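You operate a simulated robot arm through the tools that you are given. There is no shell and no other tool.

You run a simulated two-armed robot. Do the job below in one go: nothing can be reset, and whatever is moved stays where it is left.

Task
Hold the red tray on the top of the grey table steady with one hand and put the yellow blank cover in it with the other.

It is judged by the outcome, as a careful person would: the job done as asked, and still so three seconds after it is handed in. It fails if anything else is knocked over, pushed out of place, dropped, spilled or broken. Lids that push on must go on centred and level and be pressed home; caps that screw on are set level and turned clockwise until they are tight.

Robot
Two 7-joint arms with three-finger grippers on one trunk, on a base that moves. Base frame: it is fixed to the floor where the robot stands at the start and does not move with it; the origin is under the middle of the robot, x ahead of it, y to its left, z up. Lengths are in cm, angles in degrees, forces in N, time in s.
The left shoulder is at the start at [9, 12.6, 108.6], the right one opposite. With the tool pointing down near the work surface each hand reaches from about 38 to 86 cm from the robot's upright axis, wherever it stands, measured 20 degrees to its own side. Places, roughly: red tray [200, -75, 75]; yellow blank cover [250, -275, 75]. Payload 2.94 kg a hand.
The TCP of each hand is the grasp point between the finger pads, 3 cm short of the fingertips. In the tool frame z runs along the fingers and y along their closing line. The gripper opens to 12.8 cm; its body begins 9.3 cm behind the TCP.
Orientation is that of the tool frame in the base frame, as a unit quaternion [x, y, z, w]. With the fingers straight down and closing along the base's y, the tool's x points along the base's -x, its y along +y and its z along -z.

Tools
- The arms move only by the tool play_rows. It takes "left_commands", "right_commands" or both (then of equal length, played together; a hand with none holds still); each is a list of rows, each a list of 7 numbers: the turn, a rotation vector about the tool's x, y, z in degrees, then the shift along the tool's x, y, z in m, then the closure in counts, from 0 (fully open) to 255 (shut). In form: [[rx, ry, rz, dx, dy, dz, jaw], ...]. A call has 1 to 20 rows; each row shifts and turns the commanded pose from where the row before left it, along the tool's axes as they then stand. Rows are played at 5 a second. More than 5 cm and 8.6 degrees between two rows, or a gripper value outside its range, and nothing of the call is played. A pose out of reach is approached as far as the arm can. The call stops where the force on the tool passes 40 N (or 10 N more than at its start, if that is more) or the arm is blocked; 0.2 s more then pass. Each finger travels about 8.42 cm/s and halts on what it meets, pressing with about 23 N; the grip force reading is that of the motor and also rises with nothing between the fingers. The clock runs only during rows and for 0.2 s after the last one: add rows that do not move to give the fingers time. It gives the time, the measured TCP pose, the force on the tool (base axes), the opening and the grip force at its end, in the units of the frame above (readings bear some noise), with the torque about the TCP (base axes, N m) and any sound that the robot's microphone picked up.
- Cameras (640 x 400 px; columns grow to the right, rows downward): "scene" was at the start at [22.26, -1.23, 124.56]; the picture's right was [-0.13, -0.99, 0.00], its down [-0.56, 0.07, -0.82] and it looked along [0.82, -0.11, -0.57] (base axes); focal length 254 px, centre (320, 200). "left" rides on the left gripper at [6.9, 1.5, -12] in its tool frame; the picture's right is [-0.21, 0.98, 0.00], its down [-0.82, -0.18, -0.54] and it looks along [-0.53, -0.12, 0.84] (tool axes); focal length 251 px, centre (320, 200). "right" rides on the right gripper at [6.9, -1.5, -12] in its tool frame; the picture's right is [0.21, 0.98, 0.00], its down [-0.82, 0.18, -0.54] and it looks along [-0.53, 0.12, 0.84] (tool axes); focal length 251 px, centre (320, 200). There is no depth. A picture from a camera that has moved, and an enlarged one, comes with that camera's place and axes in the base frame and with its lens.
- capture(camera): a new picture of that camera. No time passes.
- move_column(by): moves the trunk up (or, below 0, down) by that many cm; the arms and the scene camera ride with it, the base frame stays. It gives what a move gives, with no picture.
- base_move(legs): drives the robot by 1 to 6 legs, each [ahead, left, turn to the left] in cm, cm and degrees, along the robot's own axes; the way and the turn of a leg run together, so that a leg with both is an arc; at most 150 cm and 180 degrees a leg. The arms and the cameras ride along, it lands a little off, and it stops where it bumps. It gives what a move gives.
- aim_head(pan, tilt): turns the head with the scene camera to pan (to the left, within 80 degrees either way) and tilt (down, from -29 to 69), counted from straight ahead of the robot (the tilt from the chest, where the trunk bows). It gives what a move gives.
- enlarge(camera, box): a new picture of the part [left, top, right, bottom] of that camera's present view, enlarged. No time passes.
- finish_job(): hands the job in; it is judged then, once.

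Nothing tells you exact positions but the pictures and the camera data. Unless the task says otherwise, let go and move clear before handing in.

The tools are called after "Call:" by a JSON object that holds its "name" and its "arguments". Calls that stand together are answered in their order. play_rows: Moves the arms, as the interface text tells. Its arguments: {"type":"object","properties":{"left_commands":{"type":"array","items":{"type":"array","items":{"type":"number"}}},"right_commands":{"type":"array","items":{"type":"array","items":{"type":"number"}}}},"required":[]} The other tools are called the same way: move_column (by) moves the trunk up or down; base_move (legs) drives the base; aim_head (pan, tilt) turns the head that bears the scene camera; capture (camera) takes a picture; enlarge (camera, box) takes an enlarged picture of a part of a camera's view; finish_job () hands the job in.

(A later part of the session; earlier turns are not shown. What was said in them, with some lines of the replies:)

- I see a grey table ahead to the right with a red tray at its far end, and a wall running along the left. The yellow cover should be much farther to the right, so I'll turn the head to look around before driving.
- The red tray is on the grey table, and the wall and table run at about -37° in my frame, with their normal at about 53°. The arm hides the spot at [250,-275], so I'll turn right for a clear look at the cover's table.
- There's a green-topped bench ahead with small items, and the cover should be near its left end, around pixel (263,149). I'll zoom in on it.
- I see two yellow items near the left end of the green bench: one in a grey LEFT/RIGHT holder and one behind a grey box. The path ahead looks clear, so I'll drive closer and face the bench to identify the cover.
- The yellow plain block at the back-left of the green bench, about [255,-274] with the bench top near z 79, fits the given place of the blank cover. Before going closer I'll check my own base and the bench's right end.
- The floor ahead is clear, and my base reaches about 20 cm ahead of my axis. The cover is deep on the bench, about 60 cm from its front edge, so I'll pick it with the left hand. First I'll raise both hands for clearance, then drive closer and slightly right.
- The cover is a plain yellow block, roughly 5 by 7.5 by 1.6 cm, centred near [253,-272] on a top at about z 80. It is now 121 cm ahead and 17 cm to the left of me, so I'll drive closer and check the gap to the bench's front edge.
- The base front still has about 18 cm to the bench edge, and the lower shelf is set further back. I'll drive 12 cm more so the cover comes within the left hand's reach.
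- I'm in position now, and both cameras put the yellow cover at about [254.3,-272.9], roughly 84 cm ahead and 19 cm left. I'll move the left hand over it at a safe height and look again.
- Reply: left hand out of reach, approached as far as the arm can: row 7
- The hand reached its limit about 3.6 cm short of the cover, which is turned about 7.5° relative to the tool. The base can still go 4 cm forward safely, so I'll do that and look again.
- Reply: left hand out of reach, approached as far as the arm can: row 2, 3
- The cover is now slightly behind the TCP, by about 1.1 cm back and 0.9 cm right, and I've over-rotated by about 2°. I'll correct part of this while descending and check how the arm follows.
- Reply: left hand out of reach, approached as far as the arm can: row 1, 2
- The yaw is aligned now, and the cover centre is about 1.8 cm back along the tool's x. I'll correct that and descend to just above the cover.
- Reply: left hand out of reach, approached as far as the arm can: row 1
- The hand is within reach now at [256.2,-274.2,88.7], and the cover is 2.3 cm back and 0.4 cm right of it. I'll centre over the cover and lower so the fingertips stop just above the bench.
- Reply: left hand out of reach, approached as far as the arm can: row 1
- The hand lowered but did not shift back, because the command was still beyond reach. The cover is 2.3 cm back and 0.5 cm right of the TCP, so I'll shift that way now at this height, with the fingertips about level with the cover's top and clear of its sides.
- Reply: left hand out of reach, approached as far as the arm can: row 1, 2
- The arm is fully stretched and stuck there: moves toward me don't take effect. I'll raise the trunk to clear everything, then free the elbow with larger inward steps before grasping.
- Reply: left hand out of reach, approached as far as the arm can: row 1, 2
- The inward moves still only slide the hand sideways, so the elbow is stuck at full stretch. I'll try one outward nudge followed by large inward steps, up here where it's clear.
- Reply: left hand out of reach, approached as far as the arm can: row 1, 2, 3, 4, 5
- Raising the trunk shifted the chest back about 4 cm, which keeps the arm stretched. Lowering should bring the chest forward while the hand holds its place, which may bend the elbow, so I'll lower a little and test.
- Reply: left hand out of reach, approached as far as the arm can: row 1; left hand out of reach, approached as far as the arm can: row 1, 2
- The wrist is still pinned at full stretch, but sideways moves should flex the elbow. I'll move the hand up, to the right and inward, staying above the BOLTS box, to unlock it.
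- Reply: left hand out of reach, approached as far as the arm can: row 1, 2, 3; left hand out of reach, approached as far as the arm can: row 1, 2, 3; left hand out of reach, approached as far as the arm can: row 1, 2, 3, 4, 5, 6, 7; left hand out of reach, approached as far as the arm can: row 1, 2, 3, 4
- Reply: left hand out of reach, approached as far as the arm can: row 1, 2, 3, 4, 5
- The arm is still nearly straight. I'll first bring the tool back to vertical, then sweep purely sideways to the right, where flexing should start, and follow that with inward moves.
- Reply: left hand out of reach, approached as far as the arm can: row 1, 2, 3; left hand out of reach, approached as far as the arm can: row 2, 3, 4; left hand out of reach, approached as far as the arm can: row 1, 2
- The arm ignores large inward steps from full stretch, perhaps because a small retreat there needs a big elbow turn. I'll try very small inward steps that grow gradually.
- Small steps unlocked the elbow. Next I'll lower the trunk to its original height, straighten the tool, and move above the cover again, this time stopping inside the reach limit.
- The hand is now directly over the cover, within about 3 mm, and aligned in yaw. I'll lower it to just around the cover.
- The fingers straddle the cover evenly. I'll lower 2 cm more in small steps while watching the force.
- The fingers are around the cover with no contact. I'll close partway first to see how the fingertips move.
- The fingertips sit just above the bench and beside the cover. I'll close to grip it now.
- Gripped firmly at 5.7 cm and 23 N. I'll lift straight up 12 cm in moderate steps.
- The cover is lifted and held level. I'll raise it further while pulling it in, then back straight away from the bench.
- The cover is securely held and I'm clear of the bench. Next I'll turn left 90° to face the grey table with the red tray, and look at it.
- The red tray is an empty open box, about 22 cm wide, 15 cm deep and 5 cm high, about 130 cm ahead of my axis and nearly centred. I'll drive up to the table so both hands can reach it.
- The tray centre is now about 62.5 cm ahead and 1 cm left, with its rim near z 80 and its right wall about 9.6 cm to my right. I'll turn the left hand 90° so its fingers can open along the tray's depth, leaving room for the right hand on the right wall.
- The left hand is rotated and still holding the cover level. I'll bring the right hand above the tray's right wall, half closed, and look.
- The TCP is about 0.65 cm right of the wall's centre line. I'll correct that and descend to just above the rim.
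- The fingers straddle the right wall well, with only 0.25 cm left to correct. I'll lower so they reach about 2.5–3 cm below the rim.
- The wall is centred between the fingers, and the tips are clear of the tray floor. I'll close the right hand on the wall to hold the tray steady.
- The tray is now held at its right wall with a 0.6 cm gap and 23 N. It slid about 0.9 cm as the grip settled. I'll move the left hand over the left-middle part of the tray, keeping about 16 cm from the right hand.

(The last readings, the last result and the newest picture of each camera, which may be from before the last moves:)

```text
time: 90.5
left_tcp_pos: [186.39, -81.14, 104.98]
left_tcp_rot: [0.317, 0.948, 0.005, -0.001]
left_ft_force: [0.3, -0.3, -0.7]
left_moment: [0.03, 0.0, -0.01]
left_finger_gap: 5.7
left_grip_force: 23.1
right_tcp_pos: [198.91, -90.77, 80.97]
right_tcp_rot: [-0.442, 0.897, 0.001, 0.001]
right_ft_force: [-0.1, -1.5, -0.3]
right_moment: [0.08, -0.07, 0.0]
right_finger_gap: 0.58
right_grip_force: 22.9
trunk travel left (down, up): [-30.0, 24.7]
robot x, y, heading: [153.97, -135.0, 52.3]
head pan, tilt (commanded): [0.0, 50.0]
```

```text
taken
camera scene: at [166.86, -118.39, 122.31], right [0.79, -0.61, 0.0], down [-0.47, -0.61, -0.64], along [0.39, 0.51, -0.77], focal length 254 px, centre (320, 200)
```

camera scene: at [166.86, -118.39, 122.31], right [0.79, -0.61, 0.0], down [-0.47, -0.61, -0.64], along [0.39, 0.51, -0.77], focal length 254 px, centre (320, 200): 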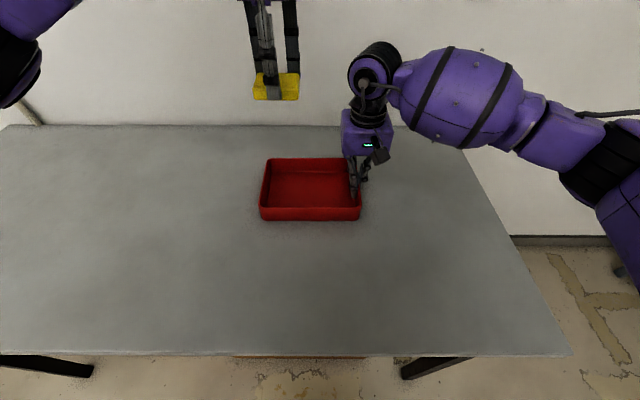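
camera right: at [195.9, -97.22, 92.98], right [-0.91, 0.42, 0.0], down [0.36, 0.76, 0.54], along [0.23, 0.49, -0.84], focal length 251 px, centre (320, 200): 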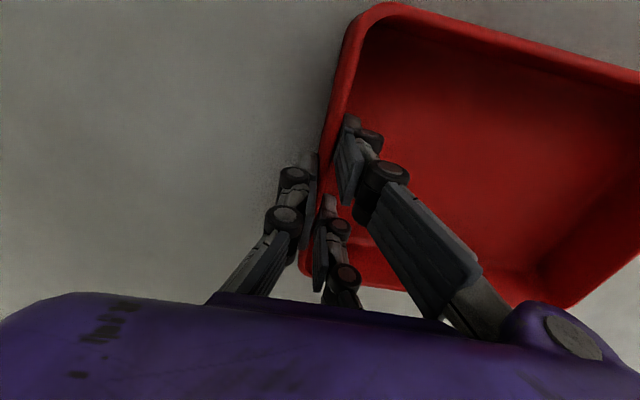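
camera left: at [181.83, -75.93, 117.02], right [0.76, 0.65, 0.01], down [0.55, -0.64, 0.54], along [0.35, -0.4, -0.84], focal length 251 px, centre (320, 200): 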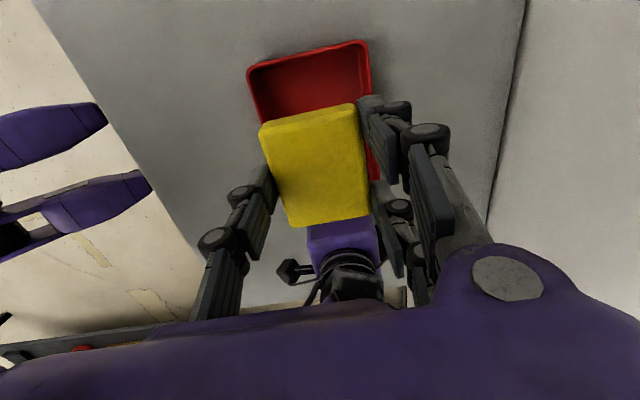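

The left hand is over the left-middle part of the tray. I'll centre it 0.6 cm in depth and descend until the cover is just at rim height.

Call:
{"name": "play_rows", "arguments": {"left_commands": [[0, 0, 0, 0, -0.006, 0.035, 200], [0, 0, 0, 0, 0, 0.04, 200], [0, 0, 0, 0, 0, 0.04, 200], [0, 0, 0, 0, 0, 0.04, 200], [0, 0, 0, 0, 0, 0.03, 200], [0, 0, 0, 0, 0, 0, 200]]}}

Call:
{"name": "capture", "arguments": {"camera": "left"}}

Call:
{"name": "enlarge", "arguments": {"camera": "scene", "box": [220, 110, 412, 230]}}

Call:
{"name": "capture", "arguments": {"camera": "right"}}

```text
time: 91.9
left_tcp_pos: [186.17, -81.34, 86.26]
left_tcp_rot: [0.317, 0.948, 0.004, -0.001]
left_ft_force: [0.8, 0.0, -0.6]
left_moment: [-0.04, 0.01, -0.01]
left_finger_gap: 5.72
left_grip_force: 23.3
right_tcp_pos: [198.94, -90.9, 80.97]
right_tcp_rot: [-0.441, 0.897, 0.0, 0.001]
right_ft_force: [0.8, -0.7, 0.1]
right_moment: [-0.04, 0.0, 0.0]
right_finger_gap: 0.62
right_grip_force: 22.8
trunk travel left (down, up): [-30.0, 24.7]
robot x, y, heading: [153.86, -135.26, 52.6]
head pan, tilt (commanded): [0.0, 50.0]
```

```text
taken
camera left: at [181.54, -76.16, 98.26], right [0.76, 0.65, 0.01], down [0.55, -0.64, 0.54], along [0.35, -0.4, -0.84], focal length 251 px, centre (320, 200)
```

left: 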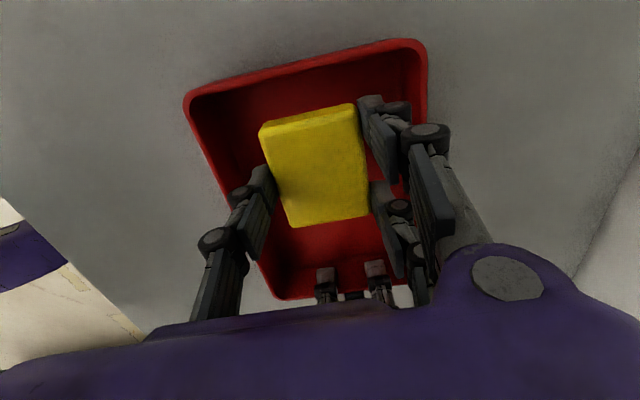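

```text
3.33 times, centred on (316, 170) of scene
camera zoom: at [166.87, -118.37, 122.31], right [0.79, -0.61, 0.0], down [-0.47, -0.61, -0.64], along [0.39, 0.51, -0.77], focal length 848 px, centre (333, 300)
```

zoom: 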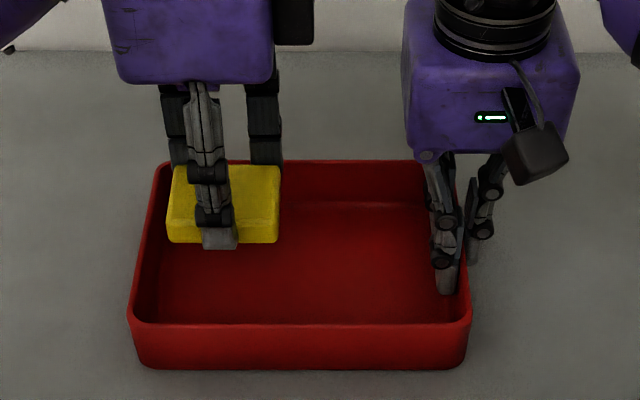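

```text
taken
camera right: at [195.9, -97.21, 92.98], right [-0.91, 0.42, 0.0], down [0.36, 0.76, 0.54], along [0.23, 0.49, -0.84], focal length 251 px, centre (320, 200)
```

right: 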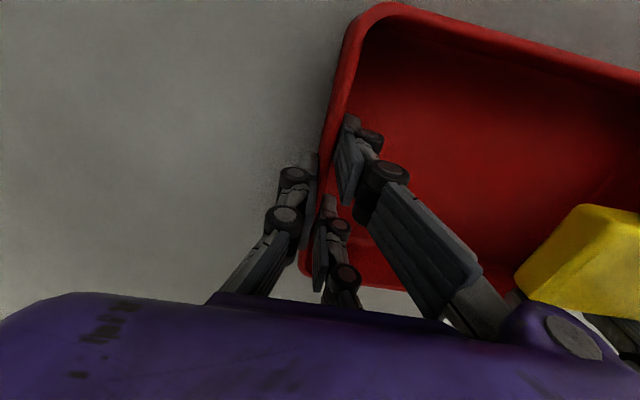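

There's plenty of room between the hands. I'll shift 1.5 cm toward the tray's centre and lower the cover inside it.

Call:
{"name": "play_rows", "arguments": {"left_commands": [[0, 0, 0, -0.015, -0.001, 0.01, 200], [0, 0, 0, 0, 0, 0.015, 200], [0, 0, 0, 0, 0, 0.015, 200], [0, 0, 0, 0, 0, 0.015, 200], [0, 0, 0, 0, 0, 0, 200]]}}

Call:
{"name": "enlarge", "arguments": {"camera": "scene", "box": [220, 110, 412, 230]}}

Call:
{"name": "capture", "arguments": {"camera": "left"}}

```text
time: 93.1
left_tcp_pos: [187.42, -82.35, 80.94]
left_tcp_rot: [0.317, 0.948, 0.005, -0.002]
left_ft_force: [-1.0, 0.1, -0.9]
left_moment: [0.02, -0.04, -0.02]
left_finger_gap: 5.74
left_grip_force: 23.2
right_tcp_pos: [198.96, -90.88, 80.93]
right_tcp_rot: [-0.442, 0.897, 0.001, 0.001]
right_ft_force: [0.1, 0.2, 0.3]
right_moment: [-0.03, -0.01, 0.02]
right_finger_gap: 0.6
right_grip_force: 23.2
trunk travel left (down, up): [-30.0, 24.7]
robot x, y, heading: [153.93, -134.98, 52.5]
head pan, tilt (commanded): [0.0, 50.0]
```

```text
3.33 times, centred on (316, 170) of scene
camera zoom: at [166.87, -118.37, 122.31], right [0.79, -0.61, 0.0], down [-0.47, -0.61, -0.64], along [0.39, 0.51, -0.77], focal length 848 px, centre (333, 300)
```

zoom: 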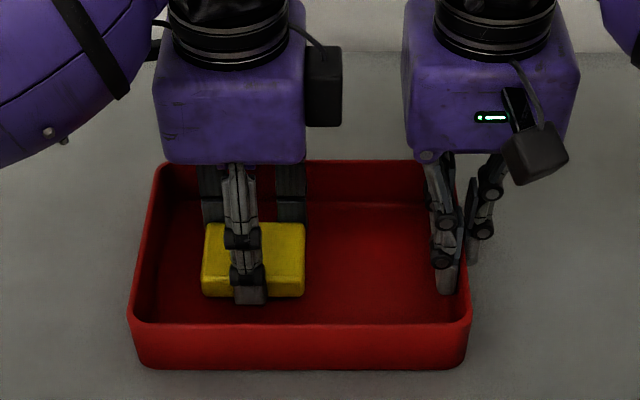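

```text
taken
camera left: at [182.79, -77.07, 92.82], right [0.76, 0.65, 0.01], down [0.55, -0.64, 0.54], along [0.35, -0.4, -0.84], focal length 251 px, centre (320, 200)
```

left: 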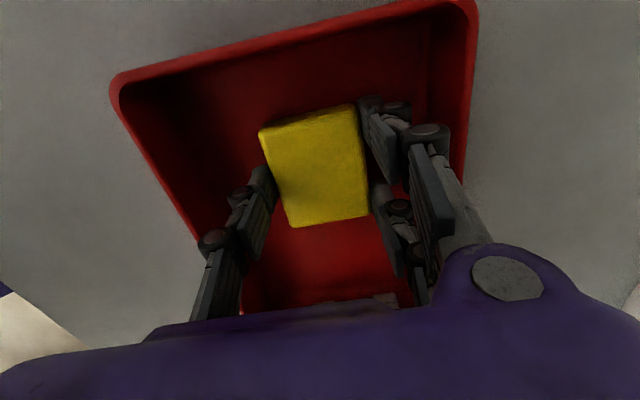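

The cover is inside the tray, about 1.5 cm above the floor, with room around the fingers. I'll lower it in small steps and watch for contact.

Call:
{"name": "play_rows", "arguments": {"left_commands": [[0, 0, 0, 0, 0, 0.005, 200], [0, 0, 0, 0, 0, 0.004, 200], [0, 0, 0, 0, 0, 0.003, 200], [0, 0, 0, 0, 0, 0, 200]]}}

Call:
{"name": "enlarge", "arguments": {"camera": "scene", "box": [250, 150, 346, 210]}}

```text
time: 94.1
left_tcp_pos: [187.48, -82.36, 79.83]
left_tcp_rot: [0.317, 0.949, 0.005, 0.0]
left_ft_force: [1.0, 0.8, 19.0]
left_moment: [0.0, -0.06, -0.01]
left_finger_gap: 5.75
left_grip_force: 23.1
right_tcp_pos: [199.0, -90.84, 81.02]
right_tcp_rot: [-0.442, 0.897, 0.001, 0.001]
right_ft_force: [-1.0, 0.8, -6.0]
right_moment: [0.27, -0.2, -0.41]
right_finger_gap: 0.6
right_grip_force: 23.4
trunk travel left (down, up): [-30.0, 24.7]
robot x, y, heading: [154.19, -135.19, 52.6]
head pan, tilt (commanded): [0.0, 50.0]
```

```text
6.67 times, centred on (298, 180) of scene
camera zoom: at [166.84, -118.46, 122.32], right [0.79, -0.61, 0.0], down [-0.47, -0.61, -0.64], along [0.39, 0.51, -0.77], focal length 1697 px, centre (467, 333)
```

zoom: 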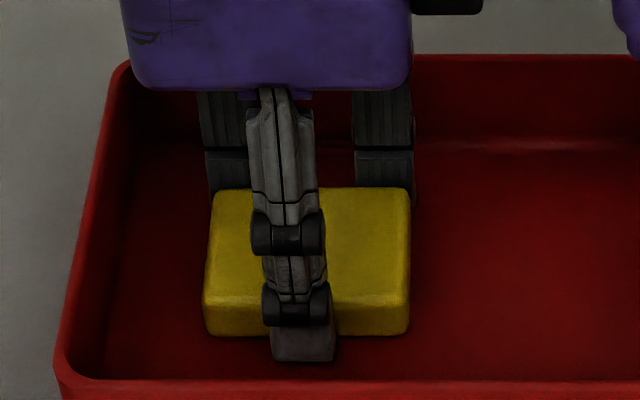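

The cover has touched the tray floor, with 19 N upward on the hand. I'll ease off slightly, then open the left fingers by about a centimetre.

Call:
{"name": "play_rows", "arguments": {"left_commands": [[0, 0, 0, 0, 0, -0.0015, 200], [0, 0, 0, 0, 0, 0, 200], [0, 0, 0, 0, 0, 0, 150], [0, 0, 0, 0, 0, 0, 130], [0, 0, 0, 0, 0, 0, 110], [0, 0, 0, 0, 0, 0, 110], [0, 0, 0, 0, 0, 0, 110]]}}

Call:
{"name": "enlarge", "arguments": {"camera": "scene", "box": [250, 150, 346, 210]}}

Call:
{"name": "capture", "arguments": {"camera": "left"}}

```text
time: 95.7
left_tcp_pos: [187.25, -82.41, 79.68]
left_tcp_rot: [0.318, 0.948, 0.004, -0.001]
left_ft_force: [-0.1, 0.0, -0.5]
left_moment: [0.02, -0.02, 0.0]
left_finger_gap: 7.3
left_grip_force: 0.0
right_tcp_pos: [198.87, -90.72, 81.05]
right_tcp_rot: [-0.443, 0.897, 0.001, 0.001]
right_ft_force: [-0.2, 1.0, -0.2]
right_moment: [0.1, -0.05, 0.03]
right_finger_gap: 0.6
right_grip_force: 23.1
trunk travel left (down, up): [-30.0, 24.7]
robot x, y, heading: [154.06, -134.88, 52.2]
head pan, tilt (commanded): [0.0, 50.0]
```

```text
6.67 times, centred on (298, 180) of scene
camera zoom: at [166.86, -118.37, 122.3], right [0.79, -0.61, 0.0], down [-0.47, -0.61, -0.64], along [0.39, 0.51, -0.77], focal length 1697 px, centre (467, 333)
```

zoom: 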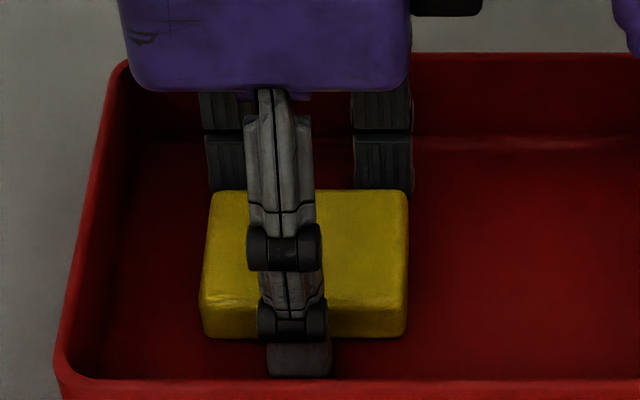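

```text
taken
camera left: at [182.69, -77.1, 91.81], right [0.76, 0.65, 0.01], down [0.55, -0.64, 0.53], along [0.35, -0.4, -0.84], focal length 251 px, centre (320, 200)
```

left: 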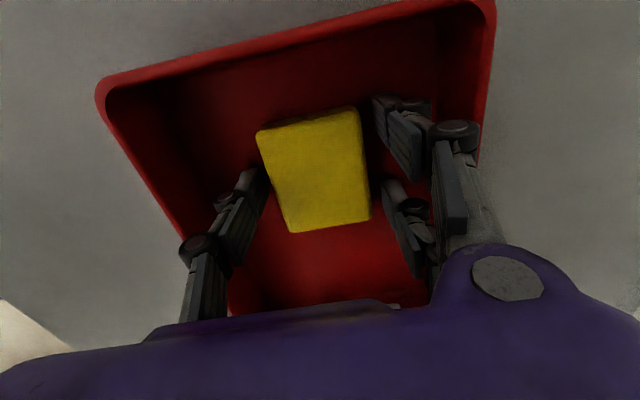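

The cover is released and lies flat on the tray floor, with the fingers clear on both sides. I'll lift the left hand straight up while the right hand keeps holding the tray.

Call:
{"name": "play_rows", "arguments": {"left_commands": [[0, 0, 0, 0, 0, -0.01, 105], [0, 0, 0, 0, 0, -0.02, 105], [0, 0, 0, 0, 0, -0.03, 105], [0, 0, 0, 0, 0, -0.04, 105], [0, 0, 0, 0, 0, -0.045, 105], [0, 0, 0, 0, 0, -0.045, 105], [0, 0, 0, 0, 0, -0.045, 105], [0, 0, 0, 0, 0, 0, 105]]}}

Call:
{"name": "capture", "arguments": {"camera": "scene"}}

Call:
{"name": "enlarge", "arguments": {"camera": "scene", "box": [220, 120, 412, 240]}}

```text
time: 97.5
left_tcp_pos: [187.19, -82.63, 103.12]
left_tcp_rot: [0.318, 0.948, 0.004, 0.0]
left_ft_force: [0.0, 0.5, -0.4]
left_moment: [-0.01, -0.01, -0.01]
left_finger_gap: 7.5
left_grip_force: 0.1
right_tcp_pos: [198.9, -90.83, 81.03]
right_tcp_rot: [-0.442, 0.897, 0.0, 0.001]
right_ft_force: [0.9, 0.4, -1.2]
right_moment: [0.03, -0.04, -0.05]
right_finger_gap: 0.62
right_grip_force: 22.6
trunk travel left (down, up): [-30.0, 24.7]
robot x, y, heading: [153.73, -135.18, 52.5]
head pan, tilt (commanded): [0.0, 50.0]
```

```text
taken
camera scene: at [166.86, -118.36, 122.3], right [0.79, -0.61, 0.0], down [-0.47, -0.61, -0.64], along [0.39, 0.51, -0.77], focal length 254 px, centre (320, 200)
```

scene: 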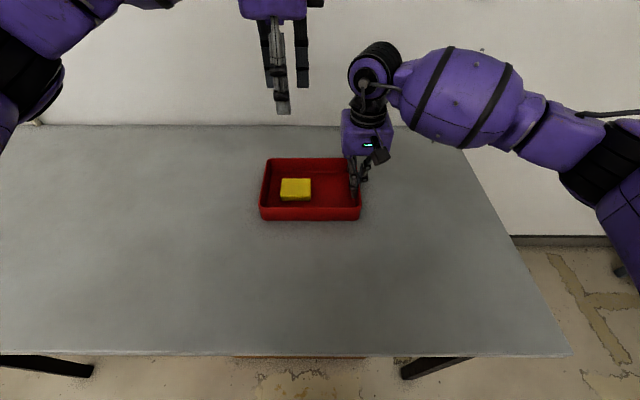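

```text
3.33 times, centred on (316, 180) of scene
camera zoom: at [166.86, -118.36, 122.3], right [0.79, -0.61, 0.0], down [-0.47, -0.61, -0.64], along [0.39, 0.51, -0.77], focal length 848 px, centre (333, 267)
```

zoom: 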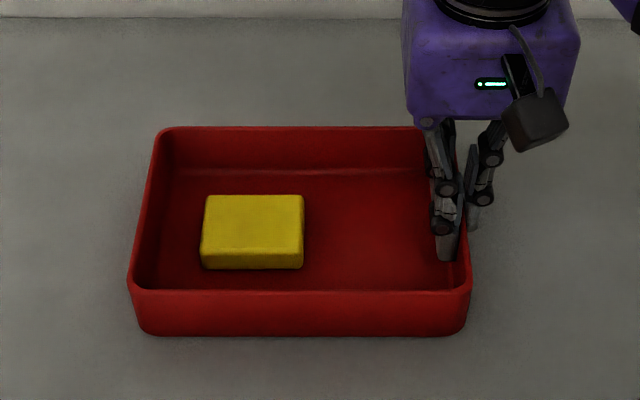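

The yellow cover lies flat in the red tray. I'll move the left hand aside, then gently open the right hand and lift it straight out.

Call:
{"name": "play_rows", "arguments": {"left_commands": [[0, 0, 0, 0.04, 0, -0.01, 105], [0, 0, 0, 0.04, 0, -0.01, 105], [0, 0, 0, 0.04, 0, 0, 105], [0, 0, 0, 0, 0, 0, 105], [0, 0, 0, 0, 0, 0, 105], [0, 0, 0, 0, 0, 0, 105], [0, 0, 0, 0, 0, 0, 105], [0, 0, 0, 0, 0, 0, 105]], "right_commands": [[0, 0, 0, 0, 0, 0, 255], [0, 0, 0, 0, 0, 0, 255], [0, 0, 0, 0, 0, 0, 240], [0, 0, 0, 0, 0, 0, 220], [0, 0, 0, 0, 0, 0, 200], [0, 0, 0, 0, 0, 0, 180], [0, 0, 0, 0, 0, 0, 165], [0, 0, 0, 0, 0, 0, 165]]}}

Call:
{"name": "capture", "arguments": {"camera": "right"}}

Call:
{"name": "enlarge", "arguments": {"camera": "scene", "box": [220, 120, 412, 240]}}

```text
time: 99.3
left_tcp_pos: [177.68, -75.35, 105.16]
left_tcp_rot: [0.318, 0.948, 0.004, -0.002]
left_ft_force: [-0.6, 0.3, -0.2]
left_moment: [0.03, -0.01, -0.01]
left_finger_gap: 7.53
left_grip_force: 0.0
right_tcp_pos: [199.0, -90.83, 80.88]
right_tcp_rot: [-0.442, 0.897, 0.0, 0.001]
right_ft_force: [0.0, -0.3, -0.1]
right_moment: [0.03, -0.01, 0.0]
right_finger_gap: 4.52
right_grip_force: 0.0
trunk travel left (down, up): [-30.0, 24.7]
robot x, y, heading: [154.18, -135.16, 52.5]
head pan, tilt (commanded): [0.0, 50.0]
```

```text
taken
camera right: at [195.9, -97.22, 92.98], right [-0.91, 0.42, 0.0], down [0.36, 0.76, 0.54], along [0.23, 0.49, -0.84], focal length 251 px, centre (320, 200)
```

right: 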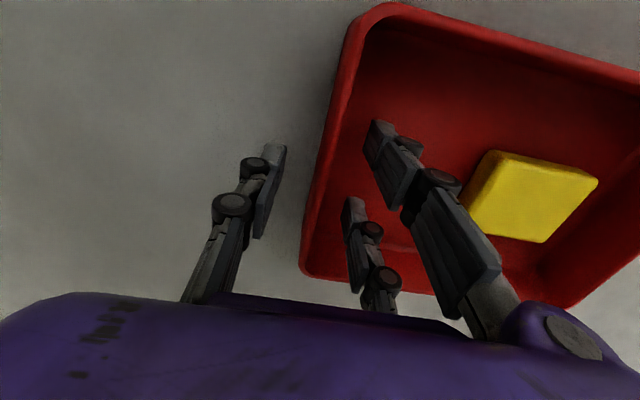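

```text
3.33 times, centred on (316, 180) of scene
camera zoom: at [166.86, -118.38, 122.31], right [0.79, -0.61, 0.0], down [-0.47, -0.61, -0.64], along [0.39, 0.51, -0.77], focal length 848 px, centre (333, 267)
```

zoom: 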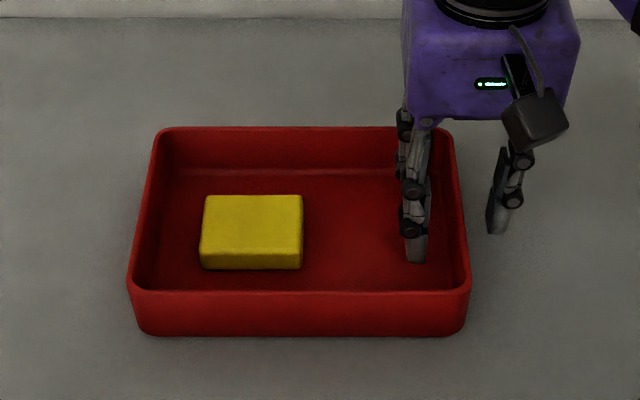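

The right fingers are clear of the wall on both sides and the tray hasn't moved. I'll lift the right hand straight up and draw it back.

Call:
{"name": "play_rows", "arguments": {"right_commands": [[0, 0, 0, 0, 0, -0.015, 165], [0, 0, 0, 0, 0, -0.025, 165], [0, 0, 0, 0, 0, -0.035, 165], [0, 0, 0, 0, 0, -0.045, 165], [0, 0, 0, 0, 0, -0.045, 165], [0, 0, 0, 0.03, -0.01, -0.035, 165], [0, 0, 0, 0.04, -0.02, -0.01, 165], [0, 0, 0, 0.04, -0.02, 0, 165], [0, 0, 0, 0, 0, 0, 165]]}}

Call:
{"name": "capture", "arguments": {"camera": "scene"}}

Call:
{"name": "enlarge", "arguments": {"camera": "scene", "box": [220, 120, 412, 240]}}

```text
time: 101.3
left_tcp_pos: [177.64, -75.26, 105.12]
left_tcp_rot: [0.317, 0.948, 0.004, -0.002]
left_ft_force: [-0.3, 0.6, -0.1]
left_moment: [0.0, 0.03, 0.04]
left_finger_gap: 7.52
left_grip_force: 0.0
right_tcp_pos: [196.08, -102.49, 101.99]
right_tcp_rot: [-0.442, 0.897, 0.0, 0.0]
right_ft_force: [0.0, -0.9, -0.1]
right_moment: [-0.01, -0.01, 0.0]
right_finger_gap: 4.52
right_grip_force: 0.0
trunk travel left (down, up): [-30.0, 24.7]
robot x, y, heading: [153.97, -135.09, 52.4]
head pan, tilt (commanded): [0.0, 50.0]
```

```text
taken
camera scene: at [166.86, -118.29, 122.29], right [0.79, -0.61, 0.0], down [-0.47, -0.61, -0.64], along [0.39, 0.51, -0.77], focal length 254 px, centre (320, 200)
```

scene: 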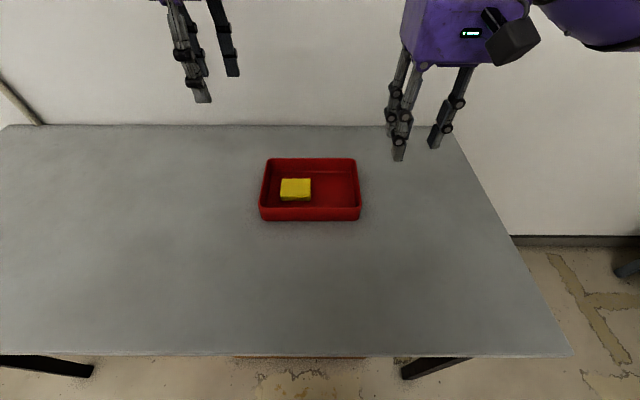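

```text
3.33 times, centred on (316, 180) of scene
camera zoom: at [166.86, -118.29, 122.29], right [0.79, -0.61, 0.0], down [-0.47, -0.61, -0.64], along [0.39, 0.51, -0.77], focal length 848 px, centre (333, 267)
```

zoom: 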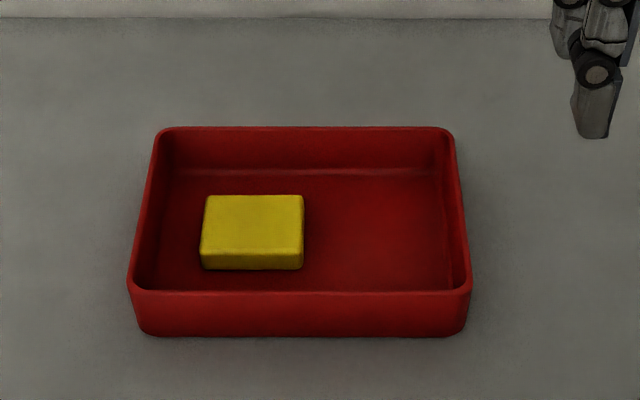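

The yellow cover lies flat in the red tray, the tray stands steady on the grey table, and both hands are clear. Nothing else was disturbed, so I'm handing in.

Call:
{"name": "finish_job", "arguments": {}}

```text
The job is handed in.
```

The yellow cover is in the red tray on the grey table. It lies flat on the tray floor, towards the left, and both hands have let go and moved clear.

- **Which item I took:** I treated the plain yellow block at the back left of the green bench as the blank cover. There were other yellow items on that bench, but this was the one that matched the position you gave.
- **Holding the tray:** the right hand gripped the tray's right wall the whole time the left hand set the cover down. The tray slid about 0.9 cm to the left as the grip closed and did not visibly move after that.
- **Other objects:** nothing else was touched, going by the pictures and force readings.

I handed the job in after a last look at the tray. No result came back.
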